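You operate a simulated robot arm through the tools that you are given. There is no shell and no other tool. Be economical: measure what you need, move in short steps, check, and stop when the job is done.

You are at the controls of a simulated two-armed robot. One attempt, no reset.

## Task
On the workbench top, fold the grey cloth in half and then in half again.

It is judged by the outcome, as a careful person would: the job done as asked, and still so three seconds after it is handed in. It fails if anything else is knocked over, pushed out of place, dropped, spilled or broken. Flat cloth is picked up by pressing the open fingertips on it (5 to 10 N) and closing them slowly along it; thin cloth reads only 2 to 8 mm in the jaws.

## Robot
Two 7-joint arms with two-finger parallel grippers on one trunk, on a base that drives. Base frame: it is fixed to the floor where the robot stands at the start and does not move with it; the origin is under the middle of the robot, x ahead of it, y to its left, z up; the surface under the hand at the start is at about z = 0.8. Readings come in m, degrees, newtons and seconds.
The left shoulder is at the start at [0.132, 0.174, 1.03], the right one opposite. With the tool pointing down near the work surface each hand reaches from about 0.38 to 0.78 m from the robot's upright axis, wherever it stands, measured 20 degrees to its own side. Places, roughly: workbench top [0.5, 0, 0.8]. Payload 3.6 kg a hand.
The TCP of each hand is the grasp point between the finger pads, 0.03 m short of the fingertips. In the tool frame z runs along the fingers and y along their closing line. The gripper opens to 0.11 m. The fingers are 0.02 m wide and 0.01 m thick; the gripper's body (0.048 by 0.112 m) begins 0.055 m behind the TCP.
Orientation is that of the tool frame in the base frame, as [roll, pitch, yaw] about the fixed x, y, z axes, in that order (R = Rz(yaw) Ry(pitch) Rx(roll)). With the fingers straight down and closing along the base's y, the tool's x points along the base's -x, its y along +y and its z along -z.

## Interface
- The arms move only by the tool jog_arm. It takes "left_motion", "right_motion" or both (then of equal length, played together; a hand with none holds still); each is a list of rows, each an object of numbers (a shift or turn left out is 0, a gripper value left out holds the last): "hand": the gripper command, from -1 (fully open) to 1 (shut), values between in proportion; "dx", "dy", "dz": the shift along the tool's x, y, z in units of 50 mm (1.0 is 50 mm); "wx", "wy", "wz": the turn, a rotation vector about the tool's x, y, z in units of 5 degrees (1.0 is 5 degrees). In form: [{"hand": .., "dx": .., "dy": .., "dz": .., "wx": .., "wy": .., "wz": ..}, ...]. A call has 1 to 10 rows; each row shifts and turns the commanded pose from where the row before left it, along the tool's axes as they then stand. A call with a number of a shift or a turn outside -1 to 1 is refused whole. Each row takes 0.2 s and may step no farther than 0.05 m and 8.6 degrees from the row before; otherwise, or with a gripper value out of range, the whole call is refused. A pose out of reach is approached as far as the arm can. The call stops where the force on the tool passes 40 N (or 10 N more than at its start, if that is more) or the arm is blocked; 0.2 s more then pass. The fingers move at their own pace (about 0.153 m/s each) and stop on an object; they squeeze with about 43 N. The grip force told is the motor's: it shows also when the fingers shut on nothing. Time passes only in rows, and 0.2 s behind the last, so rows that do not move let the fingers close. The reply holds the time, the measured pose of the TCP, the force on the tool along the base axes, the opening and the grip force, in the units named above and with some noise, with the torque about the TCP (base axes, N m) and any sound that the robot's microphone picked up.
- Cameras (640 x 400 px; columns grow to the right, rows downward): "scene" is now at [0.226, 0.0049, 1.1695]; the picture's right is [0.06, -1.00, -0.00], its down [-0.84, -0.05, -0.54] and it looks along [0.54, 0.03, -0.84] (base axes); focal length 214 px, centre (320, 200). "left" rides on the left gripper at [0.073, -0.017, -0.103] in its tool frame; the picture's right is [0.23, 0.97, 0.00], its down [-0.76, 0.18, -0.62] and it looks along [-0.61, 0.14, 0.78] (tool axes); focal length 222 px, centre (320, 200). "right" rides on the right gripper at [0.073, 0.017, -0.103] in its tool frame; the picture's right is [-0.23, 0.97, 0.00], its down [-0.76, -0.18, -0.62] and it looks along [-0.61, -0.14, 0.78] (tool axes); focal length 222 px, centre (320, 200). There is no depth. A picture from a camera that has moved, and an enlarged one, comes with that camera's place and axes in the base frame and with its lens.
- grab_frame(camera): a new picture of that camera. It takes no simulated time.
- move_column(by): slides the trunk up (or, below 0, down) by that many m; the arms and the scene camera ride with it, the base frame stays. It gives what a move gives, with no picture.
- roll_base(legs): drives the robot by 1 to 6 legs, each [ahead, left, turn to the left] in m, m and degrees, along the robot's own axes; the way and the turn of a leg run together, so that a leg with both is an arc; at most 1.5 m and 180 degrees a leg. The arms and the cameras ride along, it lands a little off, and it stops where it bumps. It gives what a move gives.
- aim_head(pan, tilt): turns the head with the scene camera to pan (to the left, within 86 degrees either way) and tilt (down, from -29 to 69), counted from straight ahead of the robot. It gives what a move gives.
- inspect(camera, box): a new picture of the part [left, top, right, bottom] of that camera's present view, enlarged. It takes no simulated time.
- close_job(): hands the job in; it is judged then, once.

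Go step by step. Nothing tells you exact positions but the pictures and the camera data: compare them with the known pose of the tool, close in by small moves and look again before you grip or let go. The budget is 120 turns and 88 pictures, counting those below and the enlarged ones. Unless the task says otherwise, let go and move clear before handing in, and close with one line.

The tools are called as name(argument=value, ...) on one line, values as JSON. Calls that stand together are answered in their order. jog_arm: Moves the arms, as the interface text tells. Its arguments: {"type":"object","properties":{"left_motion":{"type":"array","items":{"type":"object","properties":{"hand":{"type":"number"},"dx":{"type":"number"},"dy":{"type":"number"},"dz":{"type":"number"},"wx":{"type":"number"},"wy":{"type":"number"},"wz":{"type":"number"}}}},"right_motion":{"type":"array","items":{"type":"object","properties":{"hand":{"type":"number"},"dx":{"type":"number"},"dy":{"type":"number"},"dz":{"type":"number"},"wx":{"type":"number"},"wy":{"type":"number"},"wz":{"type":"number"}}}}},"required":[]} The other tools are called the same way: move_column (by) slides the trunk up or down; roll_base (legs) drives the base; aim_head (pan, tilt) turns the head that bears the scene camera; grab_frame (camera) takes a picture; inspect (camera, box) takes an enlarged picture of a part of a camera's view; close_job () hands the job in.

At the start:

```text
clock: 0.0
left_ee_pos: [0.3846, 0.1459, 0.9325]
left_orientation: [180.0, -0.1, -179.9]
left_contact_force: [0.4, -0.2, -0.5]
left_wrist_torque: [-0.02, 0.02, -0.01]
left_gripper_width: 0.1099
left_grasp_force: 0.1
right_ee_pos: [0.408, -0.2453, 0.9549]
right_orientation: [-180.0, 0.0, 180.0]
right_contact_force: [0.0, -0.2, -0.1]
right_wrist_torque: [0.0, 0.02, 0.0]
right_gripper_width: 0.11
right_grasp_force: 0.1
trunk travel left (down, up): [-0.15, 0.613]
robot x, y, heading: [0.003, -0.0021, -0.0]
head pan, tilt: [3.4, 57.3]
```

scene: 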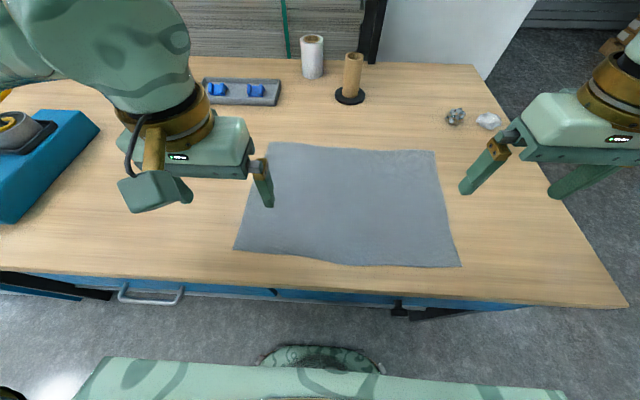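
right: 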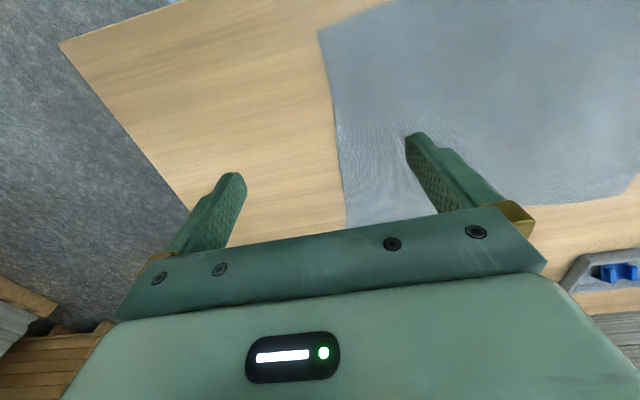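
left: 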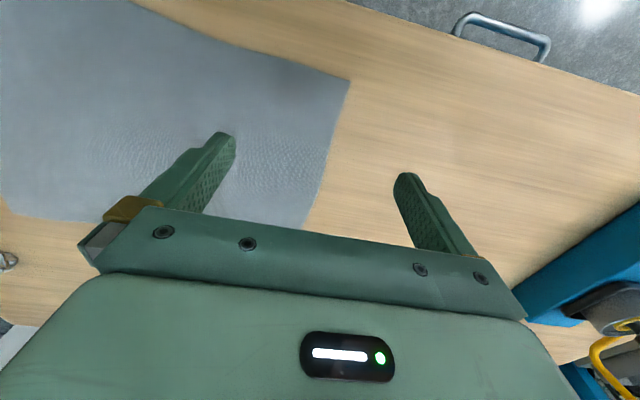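

The grey cloth lies at about x 0.345–0.625 and y −0.24 to 0.16. The near edge is at the limit of my reach, so I'll back up a little and look again before moving the hands to the near corners.

roll_base(legs=[[-0.06, 0, 0]])

grab_frame(camera="scene")

```text
clock: 1.0
left_ee_pos: [0.3259, 0.1467, 0.9357]
left_orientation: [179.9, 0.0, -179.8]
left_contact_force: [-0.8, 0.4, -0.4]
left_wrist_torque: [0.02, 0.0, -0.02]
left_gripper_width: 0.1101
left_grasp_force: 0.0
right_ee_pos: [0.3477, -0.2439, 0.9554]
right_orientation: [-179.9, -0.1, -179.9]
right_contact_force: [-0.6, -0.3, -0.3]
right_wrist_torque: [-0.01, 0.0, -0.03]
right_gripper_width: 0.1101
right_grasp_force: 0.0
trunk travel left (down, up): [-0.15, 0.613]
robot x, y, heading: [-0.0602, -0.0005, -0.0]
head pan, tilt: [3.4, 57.3]
```

```text
84 pictures are left
camera scene: at [0.1652, 0.005, 1.1698], right [0.06, -1.0, 0.0], down [-0.84, -0.05, -0.54], along [0.54, 0.03, -0.84], focal length 214 px, centre (320, 200)
```

scene: 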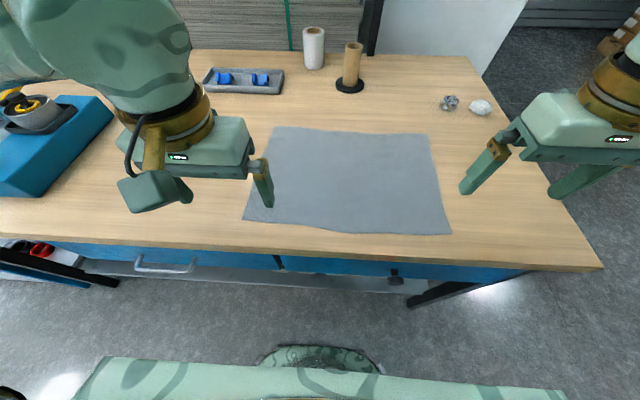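

The cloth's near corners are at about (0.346, 0.164) and (0.342, −0.230). I'll bring both hands just inside those corners with the jaws partly open, then check.

jog_arm(left_motion=[{"hand": 0.18, "dx": -0.24, "dy": -0.11, "dz": 0.57}, {"dx": -0.24, "dy": -0.11, "dz": 0.57}, {"dx": -0.24, "dy": -0.12, "dz": 0.57}, {}], right_motion=[{"hand": 0.18, "dx": -0.07, "dy": 0.31, "dz": 0.7}, {"dx": -0.07, "dy": 0.31, "dz": 0.7}, {"dx": -0.07, "dy": 0.32, "dz": 0.7}, {}])

grab_frame(camera="left")

grab_frame(camera="right")

grab_frame(camera="scene")

```text
clock: 2.0
left_ee_pos: [0.3609, 0.1292, 0.8489]
left_orientation: [-180.0, 0.0, -180.0]
left_contact_force: [1.0, 0.1, 0.3]
left_wrist_torque: [-0.02, -0.01, -0.01]
left_gripper_width: 0.0452
left_grasp_force: 0.1
right_ee_pos: [0.3596, -0.1979, 0.8481]
right_orientation: [-180.0, 0.0, 179.9]
right_contact_force: [0.4, 0.0, -0.2]
right_wrist_torque: [-0.04, 0.04, 0.0]
right_gripper_width: 0.0453
right_grasp_force: 0.1
trunk travel left (down, up): [-0.15, 0.613]
robot x, y, heading: [-0.0602, -0.0004, 0.0]
head pan, tilt: [3.4, 57.3]
```

```text
83 pictures are left
camera left: at [0.2885, 0.1139, 0.9527], right [-0.23, 0.97, 0.0], down [0.76, 0.18, 0.62], along [0.61, 0.14, -0.78], focal length 222 px, centre (320, 200)
```

left: 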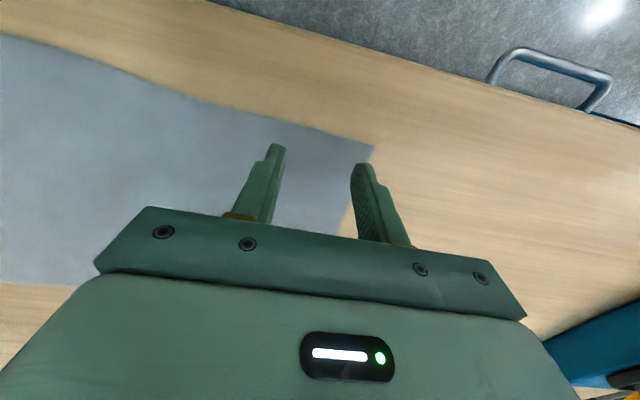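

```text
82 pictures are left
camera right: at [0.2854, -0.1803, 0.9504], right [0.23, 0.97, 0.0], down [0.76, -0.18, 0.62], along [0.61, -0.14, -0.78], focal length 222 px, centre (320, 200)
```

right: 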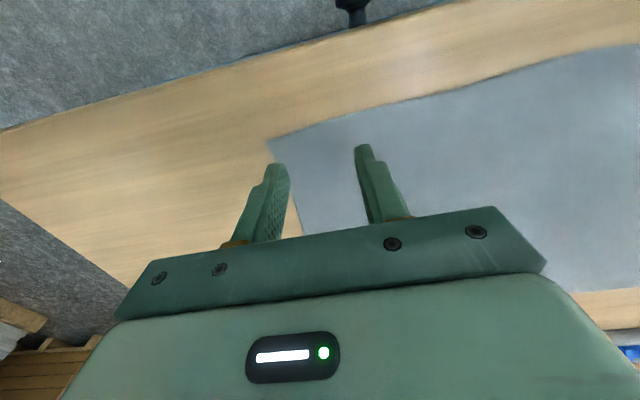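

```text
81 pictures are left
camera scene: at [0.1663, 0.005, 1.1696], right [0.06, -1.0, 0.0], down [-0.84, -0.05, -0.54], along [0.54, 0.03, -0.84], focal length 214 px, centre (320, 200)
```

scene: 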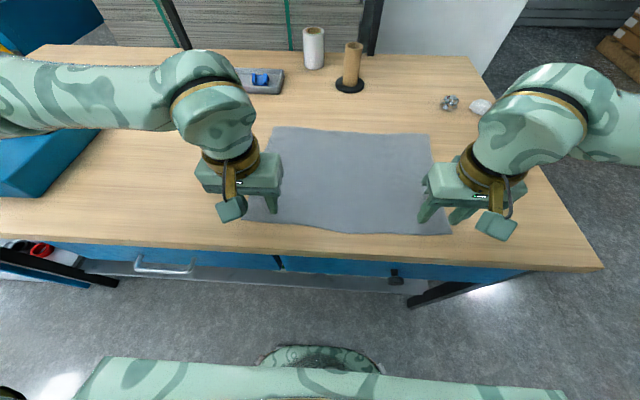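

Both corners check out in the wrist views. I'll move each hand 8 mm inward and lower until nearly touching.

jog_arm(left_motion=[{"dy": -0.16, "dz": 0.15}, {"dz": 0.15}, {}], right_motion=[{"dy": 0.12, "dz": 0.13}, {"dz": 0.15}, {}])

```text
clock: 2.8
left_ee_pos: [0.3603, 0.1223, 0.8332]
left_orientation: [-179.9, -0.2, -180.0]
left_contact_force: [0.0, -0.3, -0.8]
left_wrist_torque: [-0.03, 0.03, -0.01]
left_gripper_width: 0.0451
left_grasp_force: 0.1
right_ee_pos: [0.3597, -0.1912, 0.8361]
right_orientation: [-179.9, -0.1, -179.9]
right_contact_force: [-1.1, 0.4, 0.3]
right_wrist_torque: [-0.02, 0.01, 0.02]
right_gripper_width: 0.0453
right_grasp_force: 0.0
trunk travel left (down, up): [-0.15, 0.613]
robot x, y, heading: [-0.0599, -0.001, 0.1]
head pan, tilt: [3.4, 57.3]
```

jog_arm(left_motion=[{"dz": 0.06}, {"dz": 0.02}, {}], right_motion=[{"dz": 0.1}, {"dz": 0.03}, {}])

```text
clock: 3.6
left_ee_pos: [0.3597, 0.123, 0.8304]
left_orientation: [-179.9, 0.1, -179.9]
left_contact_force: [4.5, -0.4, 18.6]
left_wrist_torque: [0.21, -0.04, -0.05]
left_gripper_width: 0.0453
left_grasp_force: 0.0
right_ee_pos: [0.3588, -0.1917, 0.8321]
right_orientation: [-180.0, 0.4, -180.0]
right_contact_force: [3.9, -2.1, 29.8]
right_wrist_torque: [-0.7, 0.0, 0.13]
right_gripper_width: 0.0453
right_grasp_force: 0.5
trunk travel left (down, up): [-0.15, 0.613]
robot x, y, heading: [-0.0627, 0.0014, 0.0]
head pan, tilt: [3.4, 57.3]
```

Contact on both hands, but the pressure is too high, so I'll back off about a millimetre.

jog_arm(left_motion=[{"dz": -0.018}, {}], right_motion=[{"dz": -0.035}, {}])

```text
clock: 4.2
left_ee_pos: [0.36, 0.1218, 0.8314]
left_orientation: [-179.9, 0.2, -179.9]
left_contact_force: [4.0, -0.9, 29.6]
left_wrist_torque: [0.26, 0.06, -0.04]
left_gripper_width: 0.0453
left_grasp_force: 0.1
right_ee_pos: [0.3596, -0.1916, 0.8315]
right_orientation: [179.9, 0.0, -179.9]
right_contact_force: [4.2, 0.5, 12.8]
right_wrist_torque: [-0.25, -0.07, 0.07]
right_gripper_width: 0.0448
right_grasp_force: 0.0
trunk travel left (down, up): [-0.15, 0.613]
robot x, y, heading: [-0.0618, 0.0022, 0.3]
head pan, tilt: [3.4, 57.3]
```

jog_arm(left_motion=[{"dz": -0.03}, {}], right_motion=[{"dz": -0.005}, {}])

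```text
clock: 4.8
left_ee_pos: [0.3596, 0.1223, 0.831]
left_orientation: [180.0, -0.2, -179.8]
left_contact_force: [1.5, -2.3, 10.9]
left_wrist_torque: [-0.08, 0.0, 0.04]
left_gripper_width: 0.0451
left_grasp_force: 0.1
right_ee_pos: [0.359, -0.1913, 0.8313]
right_orientation: [-179.9, -0.1, -180.0]
right_contact_force: [0.1, 2.6, 10.2]
right_wrist_torque: [-0.16, 0.04, -0.01]
right_gripper_width: 0.0448
right_grasp_force: 0.1
trunk travel left (down, up): [-0.15, 0.613]
robot x, y, heading: [-0.0582, 0.0056, -0.1]
head pan, tilt: [3.4, 57.3]
```

About 10 N on both hands now; I'll close the fingers slowly along the cloth.

jog_arm(left_motion=[{"hand": 0.26}, {"hand": 0.34}, {"hand": 0.42}, {"hand": 0.5}, {"hand": 0.58}, {"hand": 0.66}, {"hand": 0.74}, {"hand": 0.82}, {"hand": 0.9}, {"hand": 1.0}], right_motion=[{"hand": 0.26}, {"hand": 0.34}, {"hand": 0.42}, {"hand": 0.5}, {"hand": 0.58}, {"hand": 0.66}, {"hand": 0.74}, {"hand": 0.82}, {"hand": 0.9}, {"hand": 1.0}])

grab_frame(camera="left")

grab_frame(camera="right")

```text
clock: 7.0
left_ee_pos: [0.3612, 0.1229, 0.8312]
left_orientation: [-180.0, 0.0, -179.8]
left_contact_force: [-0.2, -3.2, 1.1]
left_wrist_torque: [-0.11, 0.0, -0.03]
left_gripper_width: 0.0058
left_grasp_force: 42.9
right_ee_pos: [0.3602, -0.1931, 0.8316]
right_orientation: [180.0, 0.0, -179.9]
right_contact_force: [-0.4, 3.4, 5.6]
right_wrist_torque: [0.06, 0.0, 0.01]
right_gripper_width: 0.0019
right_grasp_force: 41.9
trunk travel left (down, up): [-0.15, 0.613]
robot x, y, heading: [-0.0568, 0.002, -0.1]
head pan, tilt: [3.4, 57.3]
```

```text
80 pictures are left
camera left: at [0.2889, 0.1065, 0.9352], right [-0.23, 0.97, 0.0], down [0.76, 0.18, 0.62], along [0.61, 0.14, -0.78], focal length 222 px, centre (320, 200)
```

left: 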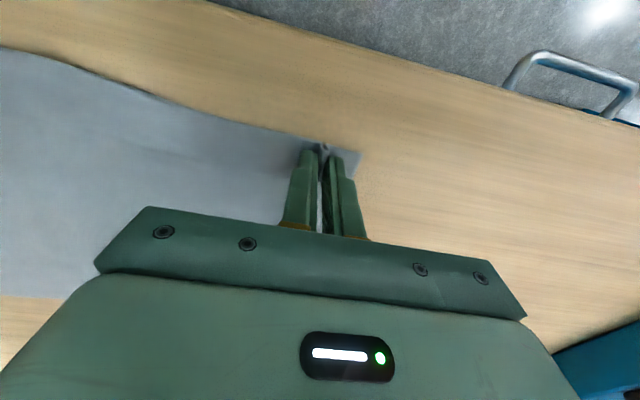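

```text
79 pictures are left
camera right: at [0.2861, -0.1747, 0.9345], right [0.23, 0.97, 0.0], down [0.76, -0.18, 0.62], along [0.61, -0.14, -0.78], focal length 222 px, centre (320, 200)
```

right: 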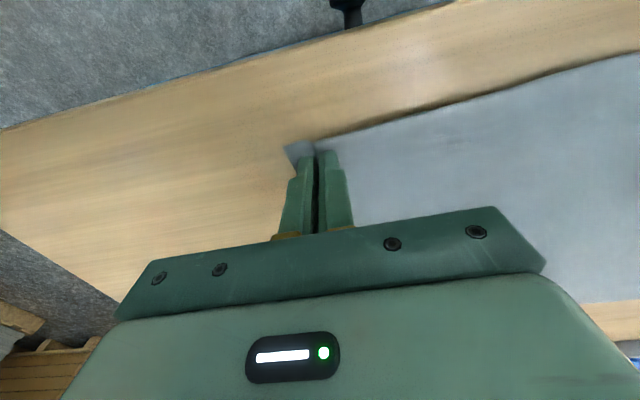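

The left hand has cloth (5.8 mm) and the right reads thin (1.9 mm). A small lift will show whether both hold.

jog_arm(left_motion=[{"dz": -0.2}, {"dz": -0.3}, {}], right_motion=[{"dz": -0.2}, {"dz": -0.3}, {}])

grab_frame(camera="left")

grab_frame(camera="right")

```text
clock: 7.8
left_ee_pos: [0.3613, 0.1206, 0.8572]
left_orientation: [-180.0, -0.1, -179.9]
left_contact_force: [0.5, -2.9, 0.1]
left_wrist_torque: [-0.08, 0.02, -0.04]
left_gripper_width: 0.0055
left_grasp_force: 43.2
right_ee_pos: [0.3602, -0.191, 0.8577]
right_orientation: [-179.9, -0.1, -180.0]
right_contact_force: [0.2, 2.5, 0.4]
right_wrist_torque: [0.08, 0.02, 0.01]
right_gripper_width: 0.0018
right_grasp_force: 41.8
trunk travel left (down, up): [-0.15, 0.613]
robot x, y, heading: [-0.0618, 0.0009, 0.1]
head pan, tilt: [3.4, 57.3]
```

```text
78 pictures are left
camera left: at [0.2882, 0.106, 0.96], right [-0.23, 0.97, 0.0], down [0.76, 0.18, 0.62], along [0.61, 0.14, -0.78], focal length 222 px, centre (320, 200)
```

left: 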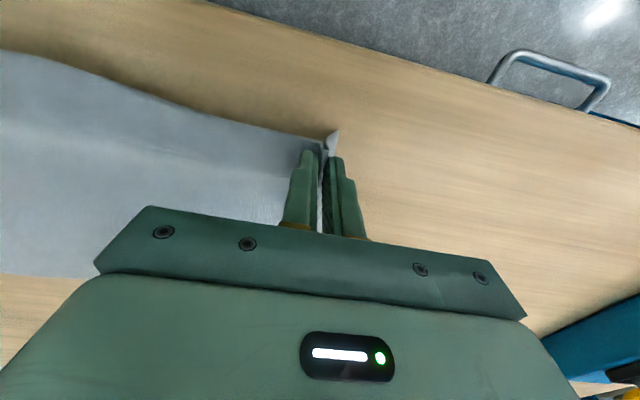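

```text
77 pictures are left
camera right: at [0.2866, -0.1748, 0.9597], right [0.23, 0.97, 0.0], down [0.76, -0.18, 0.62], along [0.61, -0.14, -0.78], focal length 222 px, centre (320, 200)
```

right: 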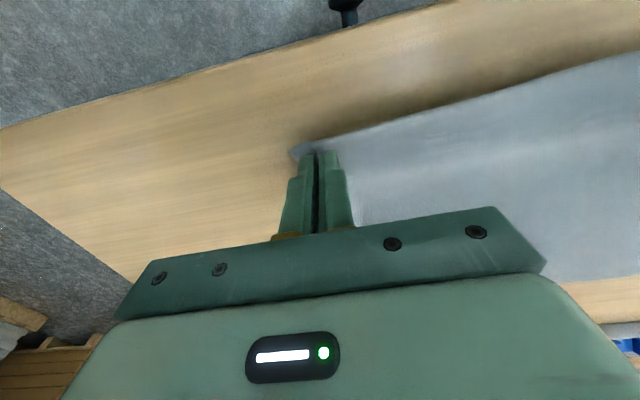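

Both corners lift. Folded this way, though, the fingers would leave the edge curled under. It's better to fold the far edge toward me, ending with the fingers pointing forward. I'll lay these corners back down and spread them.

jog_arm(left_motion=[{"dz": 0.25}, {"dz": 0.22}, {"hand": 0.8}, {"hand": 0.6, "dy": 0.03}, {"hand": 0.4, "dy": 0.03}, {"hand": 0.18, "dy": 0.03}, {}], right_motion=[{"dz": 0.25}, {"dz": 0.22}, {"hand": 0.8}, {"hand": 0.6, "dy": -0.03}, {"hand": 0.4, "dy": -0.03}, {"hand": 0.18, "dy": -0.03}, {}])

grab_frame(camera="left")

grab_frame(camera="right")

```text
clock: 9.4
left_ee_pos: [0.3608, 0.1259, 0.8333]
left_orientation: [-180.0, -0.1, -179.8]
left_contact_force: [-0.5, 1.1, 0.2]
left_wrist_torque: [0.04, 0.04, -0.03]
left_gripper_width: 0.0449
left_grasp_force: 0.1
right_ee_pos: [0.3597, -0.1947, 0.8323]
right_orientation: [180.0, 0.1, -179.8]
right_contact_force: [0.0, -0.3, 0.3]
right_wrist_torque: [-0.01, -0.03, 0.0]
right_gripper_width: 0.0452
right_grasp_force: 0.0
trunk travel left (down, up): [-0.15, 0.613]
robot x, y, heading: [-0.0594, 0.0022, 0.2]
head pan, tilt: [3.4, 57.3]
```

```text
76 pictures are left
camera left: at [0.2893, 0.1102, 0.9366], right [-0.23, 0.97, 0.0], down [0.76, 0.18, 0.62], along [0.61, 0.14, -0.78], focal length 222 px, centre (320, 200)
```

left: 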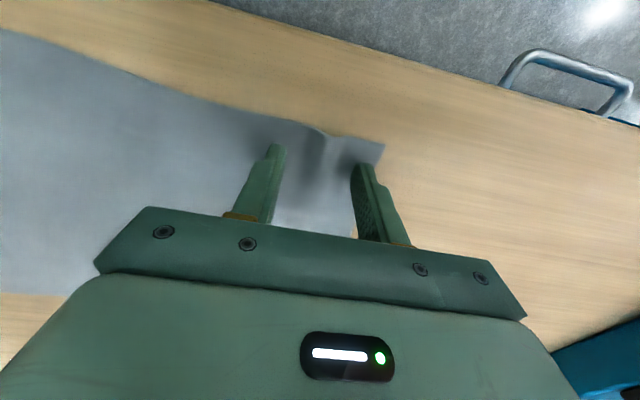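

```text
75 pictures are left
camera right: at [0.2861, -0.179, 0.9359], right [0.23, 0.97, 0.0], down [0.76, -0.18, 0.62], along [0.61, -0.14, -0.78], focal length 222 px, centre (320, 200)
```

right: 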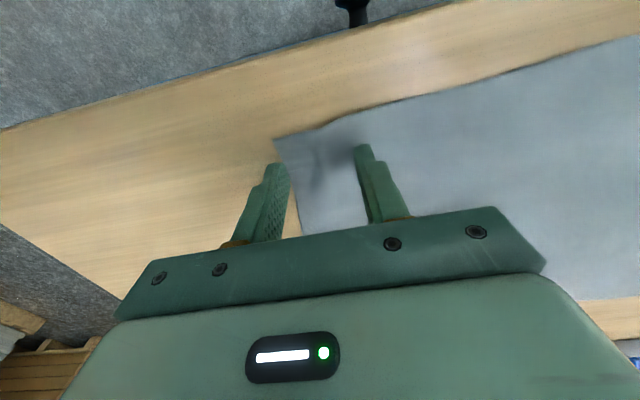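

The cloth recovered nearly flat. Now I'll go up and over to the far corners.

jog_arm(left_motion=[{"dz": -0.7}, {"dz": -0.5}, {"dx": -0.97, "dy": -0.05}, {"dx": -0.97, "dy": -0.05}, {"dx": -0.98, "dy": -0.06}, {"dx": -0.98, "dy": -0.06}, {"dx": -0.98, "dy": -0.06}, {"dz": 0.8}, {}], right_motion=[{"dz": -0.7}, {"dz": -0.5}, {"dx": -0.97, "dy": -0.05}, {"dx": -0.97, "dy": -0.05}, {"dx": -0.98, "dy": -0.06}, {"dx": -0.98, "dy": -0.06}, {"dx": -0.98, "dy": -0.06}, {"dz": 0.8}, {}])

grab_frame(camera="left")

grab_frame(camera="right")

grab_frame(camera="scene")

```text
clock: 11.4
left_ee_pos: [0.6058, 0.1126, 0.8533]
left_orientation: [-180.0, 0.1, -179.9]
left_contact_force: [-0.3, -0.5, 0.9]
left_wrist_torque: [-0.05, 0.0, 0.04]
left_gripper_width: 0.0453
left_grasp_force: 0.0
right_ee_pos: [0.5928, -0.2101, 0.8531]
right_orientation: [-179.9, -0.1, -180.0]
right_contact_force: [-0.4, -0.1, -0.6]
right_wrist_torque: [0.0, 0.03, 0.02]
right_gripper_width: 0.0451
right_grasp_force: 0.0
right hand out of reach, approached as far as the arm can: row 7
trunk travel left (down, up): [-0.15, 0.613]
robot x, y, heading: [-0.0598, -0.0017, 0.3]
head pan, tilt: [3.4, 57.3]
```

```text
74 pictures are left
camera left: at [0.5323, 0.0976, 0.957], right [-0.23, 0.97, 0.0], down [0.76, 0.18, 0.62], along [0.61, 0.14, -0.78], focal length 222 px, centre (320, 200)
```

left: 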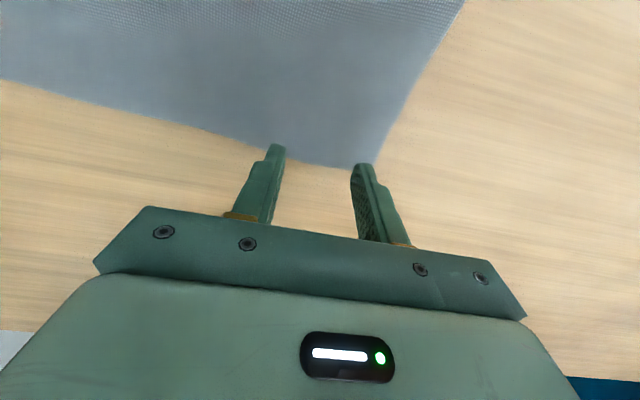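

```text
73 pictures are left
camera right: at [0.5186, -0.1928, 0.9561], right [0.23, 0.97, 0.0], down [0.76, -0.18, 0.62], along [0.61, -0.14, -0.78], focal length 222 px, centre (320, 200)
```

right: 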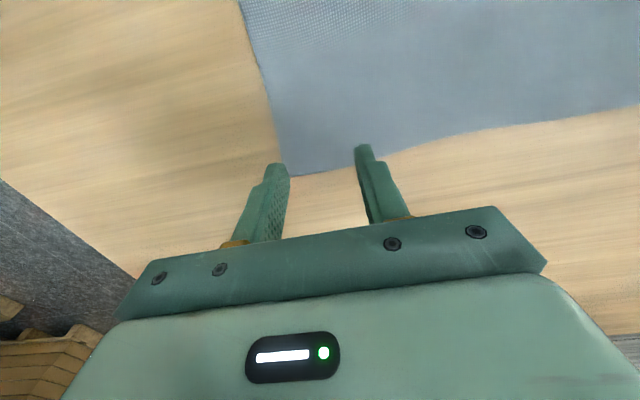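

```text
72 pictures are left
camera scene: at [0.1661, 0.005, 1.1697], right [0.06, -1.0, 0.0], down [-0.84, -0.05, -0.54], along [0.54, 0.03, -0.84], focal length 214 px, centre (320, 200)
```

scene: 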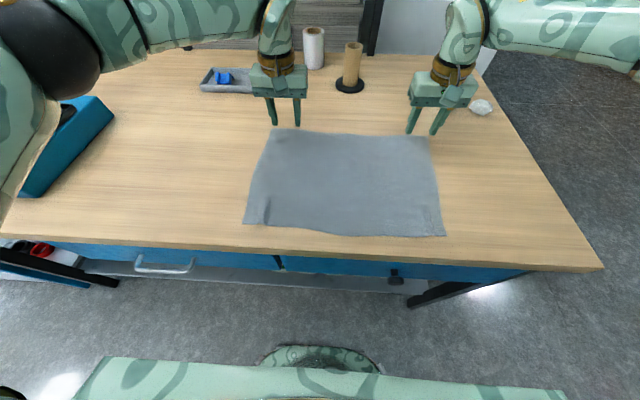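

The far corners are at about (0.612, 0.159) and (0.609, −0.241). The right arm is near its limit, so I'll roll 3 cm forward.

roll_base(legs=[[0.035, 0, 0]])

```text
clock: 12.2
left_ee_pos: [0.6414, 0.1121, 0.8518]
left_orientation: [-180.0, -0.1, -179.9]
left_contact_force: [-0.3, 0.3, -0.9]
left_wrist_torque: [-0.01, 0.06, 0.01]
left_gripper_width: 0.045
left_grasp_force: 0.2
right_ee_pos: [0.6262, -0.2098, 0.8519]
right_orientation: [179.9, -0.1, 179.9]
right_contact_force: [0.8, 0.0, 0.0]
right_wrist_torque: [0.0, 0.0, 0.0]
right_gripper_width: 0.0451
right_grasp_force: 0.1
trunk travel left (down, up): [-0.15, 0.613]
robot x, y, heading: [-0.0236, -0.0028, -0.2]
head pan, tilt: [3.4, 57.3]
```

jog_arm(left_motion=[{"dx": 0.9, "dy": 0.12}, {"dz": 0.28}, {}], right_motion=[{"dx": 0.66, "dy": 0.14}, {"dz": 0.28}, {}])

grab_frame(camera="left")

grab_frame(camera="right")

```text
clock: 13.0
left_ee_pos: [0.594, 0.1197, 0.8396]
left_orientation: [179.9, 0.1, -179.9]
left_contact_force: [0.1, 0.8, 0.9]
left_wrist_torque: [-0.02, -0.04, -0.01]
left_gripper_width: 0.0452
left_grasp_force: 0.1
right_ee_pos: [0.5945, -0.2023, 0.839]
right_orientation: [179.9, 0.0, -180.0]
right_contact_force: [0.4, 0.3, -0.2]
right_wrist_torque: [0.01, -0.03, 0.0]
right_gripper_width: 0.0452
right_grasp_force: 0.0
trunk travel left (down, up): [-0.15, 0.613]
robot x, y, heading: [-0.0261, 0.001, -0.1]
head pan, tilt: [3.4, 57.3]
```

```text
71 pictures are left
camera left: at [0.5211, 0.1039, 0.9426], right [-0.23, 0.97, 0.0], down [0.76, 0.18, 0.62], along [0.61, 0.14, -0.78], focal length 222 px, centre (320, 200)
```

left: 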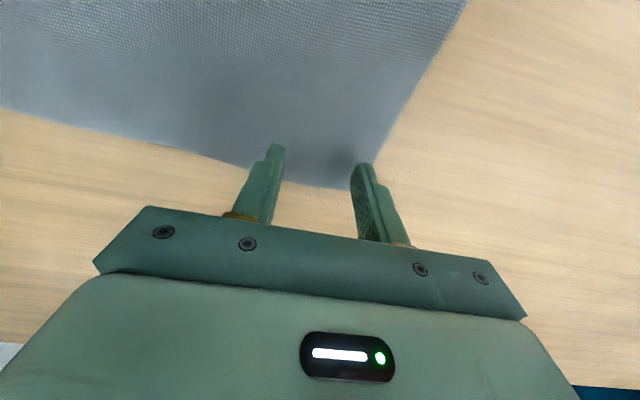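

```text
70 pictures are left
camera right: at [0.519, -0.1862, 0.9423], right [0.23, 0.97, 0.0], down [0.76, -0.18, 0.62], along [0.61, -0.14, -0.78], focal length 222 px, centre (320, 200)
```

right: 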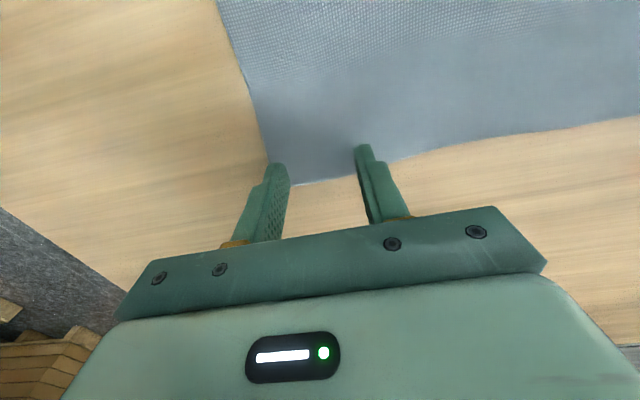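

Hands are inside the far corners; I'll lower to contact gently.

jog_arm(left_motion=[{"dz": 0.08}, {"dz": 0.06}, {}], right_motion=[{"dz": 0.08}, {"dz": 0.06}, {}])

```text
clock: 13.8
left_ee_pos: [0.5946, 0.1183, 0.8323]
left_orientation: [-179.9, 0.0, 180.0]
left_contact_force: [-0.2, 0.1, 1.9]
left_wrist_torque: [0.07, 0.02, 0.01]
left_gripper_width: 0.0451
left_grasp_force: 0.2
right_ee_pos: [0.5929, -0.2032, 0.8309]
right_orientation: [179.9, 0.0, 180.0]
right_contact_force: [0.3, 1.4, 1.1]
right_wrist_torque: [-0.01, -0.01, 0.01]
right_gripper_width: 0.0453
right_grasp_force: 0.1
trunk travel left (down, up): [-0.15, 0.613]
robot x, y, heading: [-0.0227, -0.0018, -0.1]
head pan, tilt: [3.4, 57.3]
```

jog_arm(left_motion=[{"dz": 0.02}, {}], right_motion=[{"dz": 0.02}, {}])

```text
clock: 14.4
left_ee_pos: [0.5948, 0.1183, 0.8314]
left_orientation: [180.0, 0.1, -179.9]
left_contact_force: [0.9, 0.1, 6.8]
left_wrist_torque: [0.1, -0.05, 0.0]
left_gripper_width: 0.045
left_grasp_force: 0.0
right_ee_pos: [0.5935, -0.2024, 0.8325]
right_orientation: [-179.9, 0.0, 179.9]
right_contact_force: [1.5, 0.5, 8.0]
right_wrist_torque: [-0.06, -0.09, 0.04]
right_gripper_width: 0.0449
right_grasp_force: 0.0
trunk travel left (down, up): [-0.15, 0.613]
robot x, y, heading: [-0.0215, -0.0011, 0.0]
head pan, tilt: [3.4, 57.3]
```

jog_arm(left_motion=[{"hand": 0.26, "dz": 0.005}, {"hand": 0.34}, {"hand": 0.42}, {"hand": 0.5}, {"hand": 0.58}, {"hand": 0.66}, {"hand": 0.74}, {"hand": 0.82}, {"hand": 0.9}, {"hand": 1.0}], right_motion=[{"hand": 0.26, "dz": 0.005}, {"hand": 0.34}, {"hand": 0.42}, {"hand": 0.5}, {"hand": 0.58}, {"hand": 0.66}, {"hand": 0.74}, {"hand": 0.82}, {"hand": 0.9}, {"hand": 1.0}])

grab_frame(camera="scene")

```text
clock: 16.6
left_ee_pos: [0.594, 0.1176, 0.8323]
left_orientation: [179.8, 0.1, -180.0]
left_contact_force: [-0.9, -3.9, 12.9]
left_wrist_torque: [-0.04, -0.01, 0.0]
left_gripper_width: 0.0018
left_grasp_force: 41.5
right_ee_pos: [0.5925, -0.2029, 0.8316]
right_orientation: [-179.9, 0.0, 179.9]
right_contact_force: [-0.4, 2.7, 6.2]
right_wrist_torque: [0.07, -0.02, -0.03]
right_gripper_width: 0.0022
right_grasp_force: 42.6
trunk travel left (down, up): [-0.15, 0.613]
robot x, y, heading: [-0.0216, -0.0003, -0.2]
head pan, tilt: [3.4, 57.3]
```

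```text
69 pictures are left
camera scene: at [0.1997, 0.0048, 1.1699], right [0.06, -1.0, 0.0], down [-0.84, -0.05, -0.54], along [0.54, 0.03, -0.84], focal length 214 px, centre (320, 200)
```

scene: 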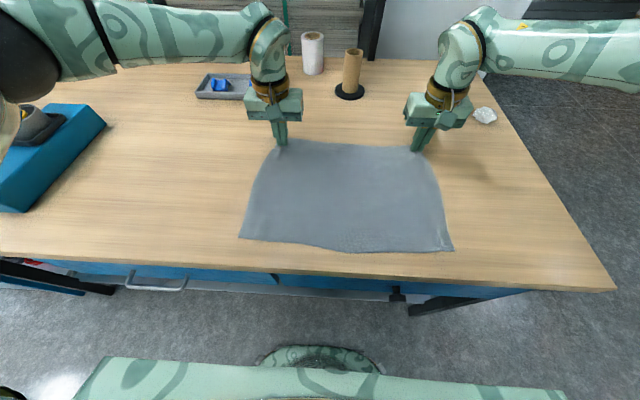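

Both hands hold cloth. I'll start the fold arc: lift and swing toward me while tilting the fingers forward.

jog_arm(left_motion=[{"dx": 0.08, "dz": -0.4, "wy": -1, "dy": -0.03}, {"dx": 0.128, "dz": -0.372, "wy": -1, "dy": -0.03}, {"dx": 0.18, "dz": -0.357, "wy": -1}, {"dx": 0.237, "dz": -0.353, "wy": -1}, {"dx": 0.27, "dz": -0.311, "wy": -1}, {"dx": 0.313, "dz": -0.323, "wy": -1}, {}], right_motion=[{"dx": 0.08, "dz": -0.4, "wy": -1, "dy": 0.03}, {"dx": 0.128, "dz": -0.372, "wy": -1, "dy": 0.03}, {"dx": 0.18, "dz": -0.357, "wy": -1}, {"dx": 0.237, "dz": -0.353, "wy": -1}, {"dx": 0.27, "dz": -0.311, "wy": -1}, {"dx": 0.313, "dz": -0.323, "wy": -1}, {}])

grab_frame(camera="scene")

```text
clock: 18.2
left_ee_pos: [0.5162, 0.1172, 0.9173]
left_orientation: [-180.0, 30.0, -179.9]
left_contact_force: [1.0, -0.1, -0.6]
left_wrist_torque: [0.0, 0.02, -0.06]
left_gripper_width: 0.0018
left_grasp_force: 42.1
right_ee_pos: [0.5144, -0.2005, 0.9175]
right_orientation: [-180.0, 30.1, -179.9]
right_contact_force: [0.3, 0.8, 0.2]
right_wrist_torque: [0.02, 0.01, -0.01]
right_gripper_width: 0.0022
right_grasp_force: 42.2
trunk travel left (down, up): [-0.15, 0.613]
robot x, y, heading: [-0.0265, -0.0, -0.2]
head pan, tilt: [3.4, 57.3]
```

```text
68 pictures are left
camera scene: at [0.2018, 0.0049, 1.1693], right [0.06, -1.0, 0.0], down [-0.84, -0.05, -0.54], along [0.54, 0.03, -0.84], focal length 214 px, centre (320, 200)
```

scene: 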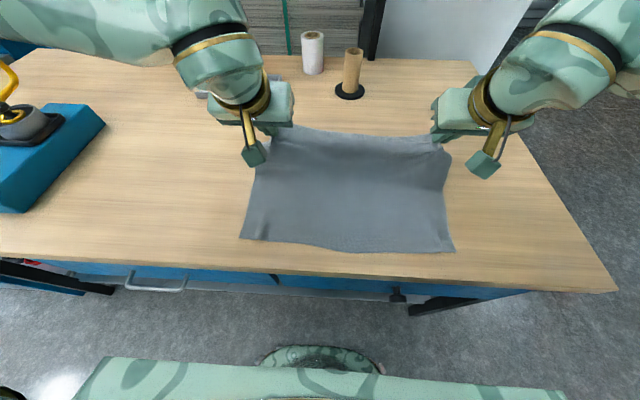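

The far edge is lifted evenly on both sides. Now I'll roll back 0.1 m at this height.

roll_base(legs=[[-0.1, 0, 0]])

grab_frame(camera="scene")

```text
clock: 19.4
left_ee_pos: [0.4167, 0.1178, 0.9164]
left_orientation: [180.0, 30.0, -179.8]
left_contact_force: [-1.7, -1.5, 0.6]
left_wrist_torque: [0.03, 0.0, 0.03]
left_gripper_width: 0.0017
left_grasp_force: 41.6
right_ee_pos: [0.4153, -0.2001, 0.9177]
right_orientation: [-180.0, 30.0, -179.9]
right_contact_force: [-0.5, 0.4, 0.4]
right_wrist_torque: [0.01, 0.0, -0.02]
right_gripper_width: 0.0023
right_grasp_force: 41.9
trunk travel left (down, up): [-0.15, 0.613]
robot x, y, heading: [-0.121, 0.003, 0.0]
head pan, tilt: [3.4, 57.3]
```

```text
67 pictures are left
camera scene: at [0.1018, 0.0052, 1.1698], right [0.06, -1.0, 0.0], down [-0.84, -0.05, -0.54], along [0.54, 0.03, -0.84], focal length 214 px, centre (320, 200)
```

scene: 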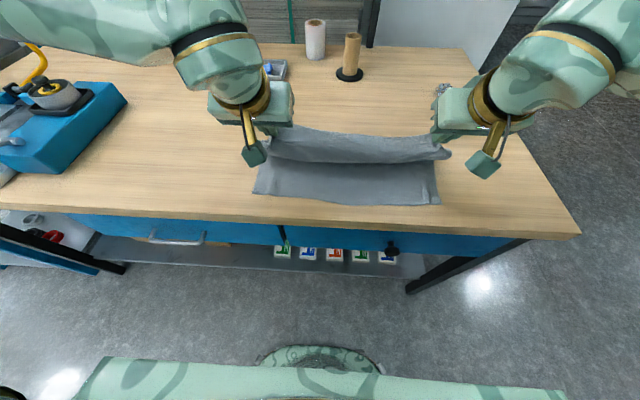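

The fold is forming well and the near edge hasn't moved. I'll shift the hands forward and tilt further, then roll back again.

jog_arm(left_motion=[{"dx": -0.238, "dz": 0.176, "wy": -1}, {"dx": -0.22, "dz": 0.196, "wy": -1}, {"dx": -0.203, "dz": 0.215, "wy": -1}, {"dx": -0.184, "dz": 0.232, "wy": -1}, {"dx": -0.163, "dz": 0.247, "wy": -1}, {"dx": -0.14, "dz": 0.26, "wy": -1}, {}], right_motion=[{"dx": -0.238, "dz": 0.176, "wy": -1}, {"dx": -0.22, "dz": 0.196, "wy": -1}, {"dx": -0.203, "dz": 0.215, "wy": -1}, {"dx": -0.184, "dz": 0.232, "wy": -1}, {"dx": -0.163, "dz": 0.247, "wy": -1}, {"dx": -0.14, "dz": 0.26, "wy": -1}, {}])

roll_base(legs=[[-0.11, 0, 0]])

grab_frame(camera="scene")

```text
clock: 21.0
left_ee_pos: [0.5055, 0.1187, 0.9059]
left_orientation: [180.0, 59.9, -179.9]
left_contact_force: [0.4, 0.2, 0.2]
left_wrist_torque: [0.01, -0.04, -0.04]
left_gripper_width: 0.0019
left_grasp_force: 41.8
right_ee_pos: [0.4996, -0.1953, 0.9177]
right_orientation: [-179.4, 58.0, -179.8]
right_contact_force: [-0.6, -0.2, -0.4]
right_wrist_torque: [-0.01, -0.01, 0.0]
right_gripper_width: 0.0022
right_grasp_force: 42.5
right hand out of reach, approached as far as the arm can: row 6
trunk travel left (down, up): [-0.15, 0.613]
robot x, y, heading: [-0.1253, 0.0038, -0.2]
head pan, tilt: [3.4, 57.3]
```

```text
clock: 22.1
left_ee_pos: [0.3942, 0.1174, 0.9085]
left_orientation: [-180.0, 60.0, -179.9]
left_contact_force: [-0.6, -0.6, 0.1]
left_wrist_torque: [0.02, -0.01, 0.0]
left_gripper_width: 0.0016
left_grasp_force: 41.7
right_ee_pos: [0.3861, -0.197, 0.9205]
right_orientation: [-179.5, 58.2, 179.9]
right_contact_force: [-0.1, 0.8, -0.2]
right_wrist_torque: [0.01, 0.02, -0.01]
right_gripper_width: 0.002
right_grasp_force: 41.9
trunk travel left (down, up): [-0.15, 0.613]
robot x, y, heading: [-0.2356, -0.0002, 0.2]
head pan, tilt: [3.4, 57.3]
```

```text
66 pictures are left
camera scene: at [-0.0086, 0.0048, 1.1698], right [0.06, -1.0, 0.0], down [-0.84, -0.05, -0.54], along [0.54, 0.03, -0.84], focal length 214 px, centre (320, 200)
```

scene: 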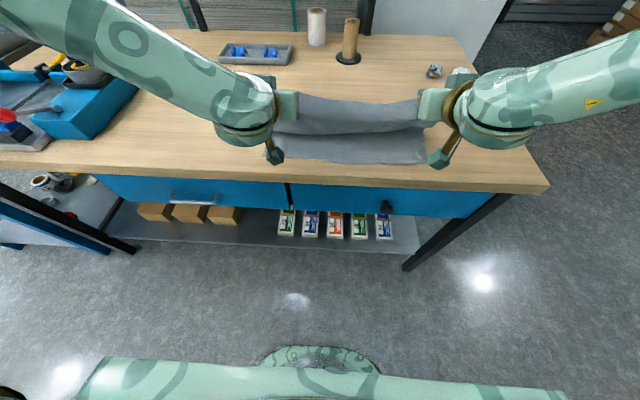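

The fold is going well. The right arm stopped slightly short of its command, so I'll check whether it resolves now.

jog_arm(left_motion=[{"dx": 0.4, "dz": -0.022}, {}], right_motion=[{"dx": 0.4, "dz": -0.022}, {}])

```text
clock: 22.8
left_ee_pos: [0.384, 0.1186, 0.8897]
left_orientation: [180.0, 59.7, -179.9]
left_contact_force: [-0.1, -0.8, -0.1]
left_wrist_torque: [0.0, 0.02, 0.01]
left_gripper_width: 0.002
left_grasp_force: 41.4
right_ee_pos: [0.3843, -0.1943, 0.9144]
right_orientation: [-179.4, 57.8, -179.9]
right_contact_force: [-0.4, 0.9, -0.1]
right_wrist_torque: [-0.05, 0.0, -0.03]
right_gripper_width: 0.0021
right_grasp_force: 42.1
right hand out of reach, approached as far as the arm can: row 1
trunk travel left (down, up): [-0.15, 0.613]
robot x, y, heading: [-0.2346, -0.0035, -0.3]
head pan, tilt: [3.4, 57.3]
```

The right arm is at a limit at this tilt. I'll level the two hands, then lower with the column and move back with the base instead.

jog_arm(left_motion=[{"dx": -0.4, "dz": -0.23}, {}], right_motion=[{"dx": -0.4, "dz": -0.23}, {}])

move_column(by=-0.05)

roll_base(legs=[[-0.045, 0, 0]])

grab_frame(camera="scene")

```text
clock: 23.4
left_ee_pos: [0.3842, 0.1169, 0.9135]
left_orientation: [180.0, 60.0, 180.0]
left_contact_force: [0.4, -0.2, 0.9]
left_wrist_torque: [0.02, -0.02, 0.03]
left_gripper_width: 0.0018
left_grasp_force: 42.3
right_ee_pos: [0.3868, -0.194, 0.9376]
right_orientation: [-179.4, 58.1, 179.9]
right_contact_force: [-0.2, -0.4, -0.7]
right_wrist_torque: [-0.01, -0.03, -0.02]
right_gripper_width: 0.0022
right_grasp_force: 41.8
trunk travel left (down, up): [-0.15, 0.613]
robot x, y, heading: [-0.2353, 0.0014, 0.3]
head pan, tilt: [3.4, 57.3]
```

```text
clock: 24.3
left_ee_pos: [0.3835, 0.1172, 0.8651]
left_orientation: [-180.0, 60.0, -179.8]
left_contact_force: [0.2, 0.0, -0.4]
left_wrist_torque: [0.05, 0.02, -0.03]
left_gripper_width: 0.0017
left_grasp_force: 41.8
right_ee_pos: [0.385, -0.1946, 0.8897]
right_orientation: [-179.5, 58.2, 179.9]
right_contact_force: [-1.2, 0.5, -0.7]
right_wrist_torque: [0.01, 0.0, -0.04]
right_gripper_width: 0.002
right_grasp_force: 42.0
trunk travel left (down, up): [-0.1, 0.663]
robot x, y, heading: [-0.2322, -0.0009, -0.1]
head pan, tilt: [3.4, 57.3]
```

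```text
clock: 25.2
left_ee_pos: [0.3361, 0.1169, 0.864]
left_orientation: [180.0, 60.1, -180.0]
left_contact_force: [0.1, 0.5, -0.6]
left_wrist_torque: [0.01, 0.04, -0.04]
left_gripper_width: 0.0019
left_grasp_force: 42.1
right_ee_pos: [0.3375, -0.1954, 0.888]
right_orientation: [-179.5, 58.2, -180.0]
right_contact_force: [0.0, 0.5, 0.1]
right_wrist_torque: [0.01, -0.03, -0.02]
right_gripper_width: 0.0022
right_grasp_force: 42.1
trunk travel left (down, up): [-0.1, 0.663]
robot x, y, heading: [-0.2778, -0.0002, -0.3]
head pan, tilt: [3.4, 57.3]
```

```text
65 pictures are left
camera scene: at [-0.0245, 0.0047, 1.1165], right [0.06, -1.0, 0.0], down [-0.84, -0.05, -0.54], along [0.54, 0.03, -0.84], focal length 214 px, centre (320, 200)
```

scene: 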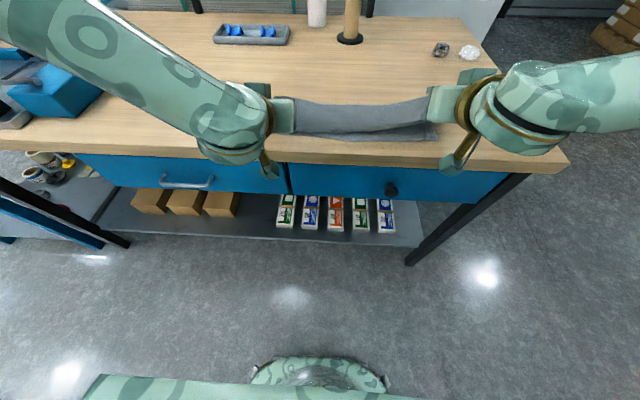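

I'll raise the left hand to match, then use the column for the last descent.

jog_arm(left_motion=[{"dx": -0.42, "dz": -0.24}, {}])

move_column(by=-0.05)

grab_frame(camera="scene")

grab_frame(camera="left")

grab_frame(camera="right")

```text
clock: 25.8
left_ee_pos: [0.3387, 0.1178, 0.8879]
left_orientation: [-179.9, 59.9, -180.0]
left_contact_force: [0.0, 0.1, 0.0]
left_wrist_torque: [-0.03, -0.03, 0.0]
left_gripper_width: 0.0017
left_grasp_force: 41.9
right_ee_pos: [0.3393, -0.1952, 0.8869]
right_orientation: [-179.5, 58.0, -180.0]
right_contact_force: [1.0, -0.1, -0.2]
right_wrist_torque: [0.06, -0.02, 0.0]
right_gripper_width: 0.0022
right_grasp_force: 42.1
trunk travel left (down, up): [-0.1, 0.663]
robot x, y, heading: [-0.2811, 0.0016, -0.0]
head pan, tilt: [3.4, 57.3]
```

```text
clock: 26.7
left_ee_pos: [0.3377, 0.1173, 0.8392]
left_orientation: [-180.0, 60.0, -180.0]
left_contact_force: [-0.1, -0.2, 0.0]
left_wrist_torque: [0.0, 0.0, -0.03]
left_gripper_width: 0.0019
left_grasp_force: 41.4
right_ee_pos: [0.3374, -0.1953, 0.8391]
right_orientation: [-179.6, 58.2, 179.9]
right_contact_force: [-0.9, 0.1, -0.5]
right_wrist_torque: [0.01, -0.01, 0.02]
right_gripper_width: 0.0022
right_grasp_force: 41.4
trunk travel left (down, up): [-0.05, 0.713]
robot x, y, heading: [-0.2807, 0.0011, -0.0]
head pan, tilt: [3.4, 57.3]
```

```text
64 pictures are left
camera scene: at [0.0075, 0.0046, 1.0624], right [0.06, -1.0, 0.0], down [-0.84, -0.05, -0.54], along [0.54, 0.03, -0.84], focal length 214 px, centre (320, 200)
```

scene: 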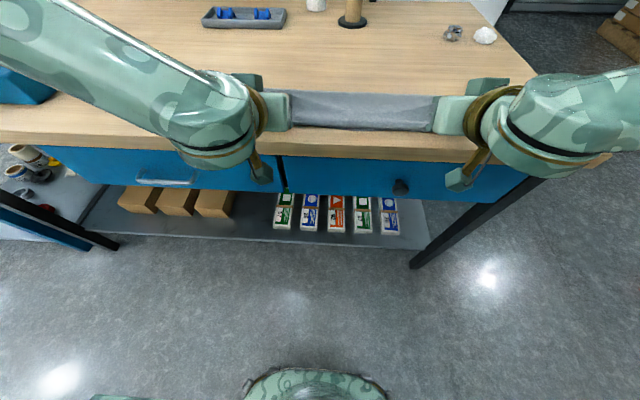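

```text
63 pictures are left
camera left: at [0.2115, 0.1013, 0.8276], right [-0.11, 0.97, -0.2], down [-0.16, 0.18, 0.97], along [0.98, 0.14, 0.14], focal length 222 px, centre (320, 200)
```

left: 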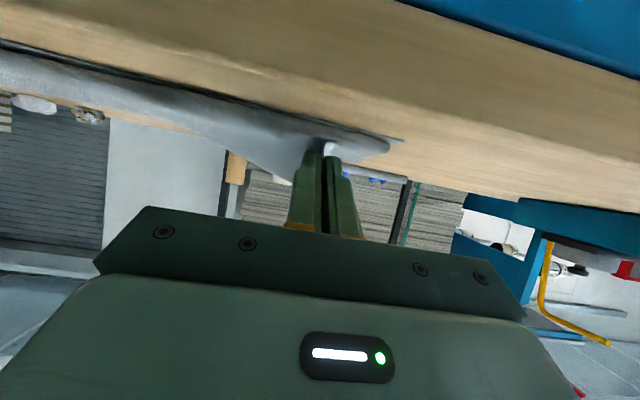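

```text
62 pictures are left
camera right: at [0.2106, -0.177, 0.8318], right [0.13, 0.97, 0.19], down [-0.13, -0.17, 0.98], along [0.98, -0.15, 0.11], focal length 222 px, centre (320, 200)
```

right: 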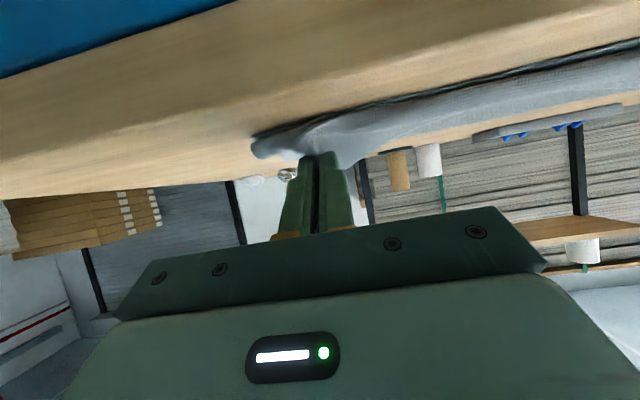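

inspect(camera="scene", box=[230, 70, 510, 200])

```text
2.29 times, centred on (370, 135) of scene
camera zoom: at [0.0075, 0.0046, 1.0624], right [0.06, -1.0, 0.0], down [-0.84, -0.05, -0.54], along [0.54, 0.03, -0.84], focal length 490 px, centre (206, 349)
```

zoom: 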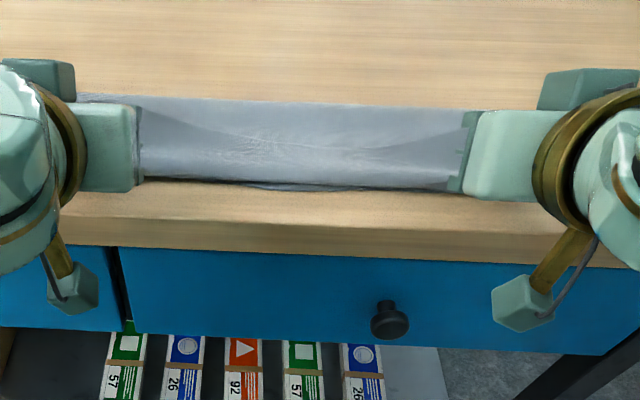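

The top edge lies nearly over the bottom edge. I'll lower the last centimetre and open slowly.

move_column(by=-0.01)

jog_arm(left_motion=[{"hand": 0.9}, {"hand": 0.8}, {"hand": 0.7}, {"hand": 0.6}, {"hand": 0.5}, {"hand": 0.4}, {}], right_motion=[{"hand": 0.9}, {"hand": 0.8}, {"hand": 0.7}, {"hand": 0.6}, {"hand": 0.5}, {"hand": 0.4}, {}])

grab_frame(camera="left")

grab_frame(camera="right")

```text
clock: 27.3
left_ee_pos: [0.3376, 0.1167, 0.8274]
left_orientation: [179.9, 59.8, 180.0]
left_contact_force: [-0.8, -0.2, 2.2]
left_wrist_torque: [0.04, -0.05, 0.02]
left_gripper_width: 0.0017
left_grasp_force: 42.0
right_ee_pos: [0.3389, -0.1967, 0.8287]
right_orientation: [-179.6, 58.2, 179.9]
right_contact_force: [0.5, 0.1, 3.0]
right_wrist_torque: [-0.01, -0.09, -0.03]
right_gripper_width: 0.0023
right_grasp_force: 42.2
trunk travel left (down, up): [-0.04, 0.723]
robot x, y, heading: [-0.2767, -0.0031, -0.1]
head pan, tilt: [3.4, 57.3]
```

```text
clock: 28.9
left_ee_pos: [0.3386, 0.1164, 0.8272]
left_orientation: [180.0, 59.9, -179.9]
left_contact_force: [-0.2, 0.1, 0.8]
left_wrist_torque: [-0.01, -0.02, -0.01]
left_gripper_width: 0.0328
left_grasp_force: 0.0
right_ee_pos: [0.3395, -0.1949, 0.8295]
right_orientation: [-179.5, 58.2, -179.9]
right_contact_force: [0.2, -0.4, -0.3]
right_wrist_torque: [0.01, 0.02, 0.01]
right_gripper_width: 0.0332
right_grasp_force: 0.1
trunk travel left (down, up): [-0.04, 0.723]
robot x, y, heading: [-0.2794, -0.0042, 0.0]
head pan, tilt: [3.4, 57.3]
```

```text
60 pictures are left
camera left: at [0.2121, 0.1013, 0.8167], right [-0.11, 0.97, -0.2], down [-0.16, 0.18, 0.97], along [0.98, 0.14, 0.13], focal length 222 px, centre (320, 200)
```

left: 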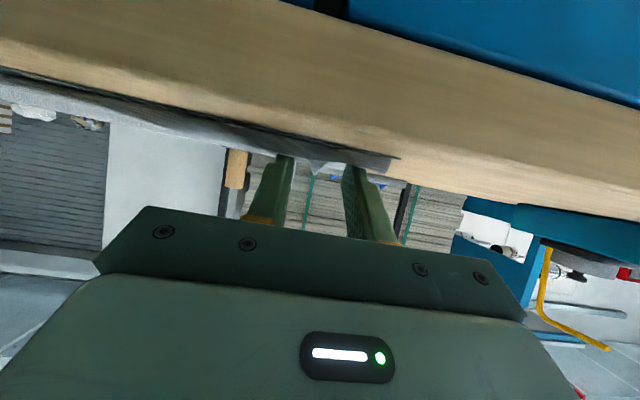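

```text
59 pictures are left
camera right: at [0.2113, -0.1771, 0.8209], right [0.13, 0.97, 0.19], down [-0.13, -0.17, 0.98], along [0.98, -0.15, 0.1], focal length 222 px, centre (320, 200)
```

right: 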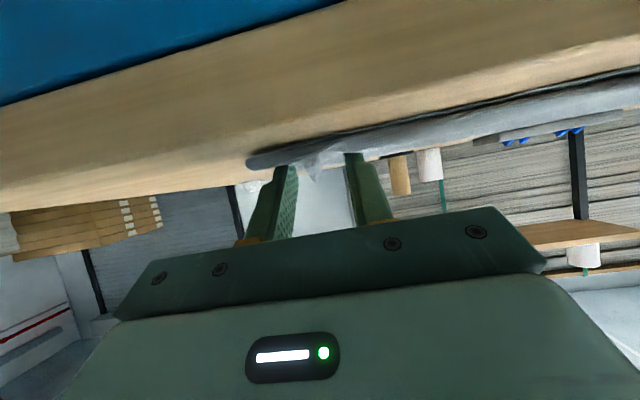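

Released. I'll back out along the fingers and look.

jog_arm(left_motion=[{"dz": -0.6}, {"dz": -0.9}, {"dx": -0.8}, {"dx": -0.8}, {}], right_motion=[{"dz": -0.6}, {"dz": -0.9}, {"dx": -0.8}, {"dx": -0.8}, {}])

move_column(by=0.11)

grab_frame(camera="scene")

```text
clock: 30.1
left_ee_pos: [0.314, 0.1177, 0.9344]
left_orientation: [-180.0, 60.0, -180.0]
left_contact_force: [0.7, 0.8, 0.0]
left_wrist_torque: [-0.01, 0.0, -0.03]
left_gripper_width: 0.033
left_grasp_force: 0.1
right_ee_pos: [0.3371, -0.1898, 0.9408]
right_orientation: [-179.6, 58.1, 180.0]
right_contact_force: [-0.1, -0.1, -0.3]
right_wrist_torque: [0.01, -0.04, 0.0]
right_gripper_width: 0.0329
right_grasp_force: 0.1
right hand out of reach, approached as far as the arm can: row 2
trunk travel left (down, up): [-0.04, 0.723]
robot x, y, heading: [-0.2806, -0.0023, 0.1]
head pan, tilt: [3.4, 57.3]
```

```text
clock: 31.5
left_ee_pos: [0.3138, 0.1176, 1.0438]
left_orientation: [179.9, 59.9, 179.9]
left_contact_force: [0.9, 0.0, -0.3]
left_wrist_torque: [0.01, 0.02, 0.01]
left_gripper_width: 0.0329
left_grasp_force: 0.1
right_ee_pos: [0.34, -0.1894, 1.0505]
right_orientation: [-179.5, 58.1, -180.0]
right_contact_force: [-0.3, 1.1, 0.0]
right_wrist_torque: [-0.01, 0.04, 0.03]
right_gripper_width: 0.0332
right_grasp_force: 0.1
trunk travel left (down, up): [-0.15, 0.613]
robot x, y, heading: [-0.2803, -0.002, -0.1]
head pan, tilt: [3.4, 57.3]
```

```text
58 pictures are left
camera scene: at [-0.0528, 0.0046, 1.1691], right [0.06, -1.0, 0.0], down [-0.84, -0.05, -0.54], along [0.54, 0.03, -0.84], focal length 214 px, centre (320, 200)
```

scene: 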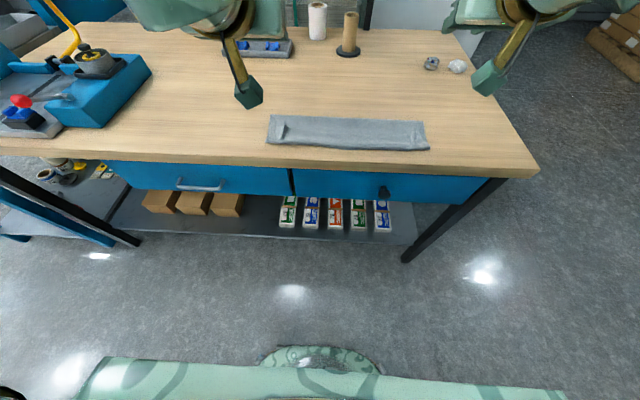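

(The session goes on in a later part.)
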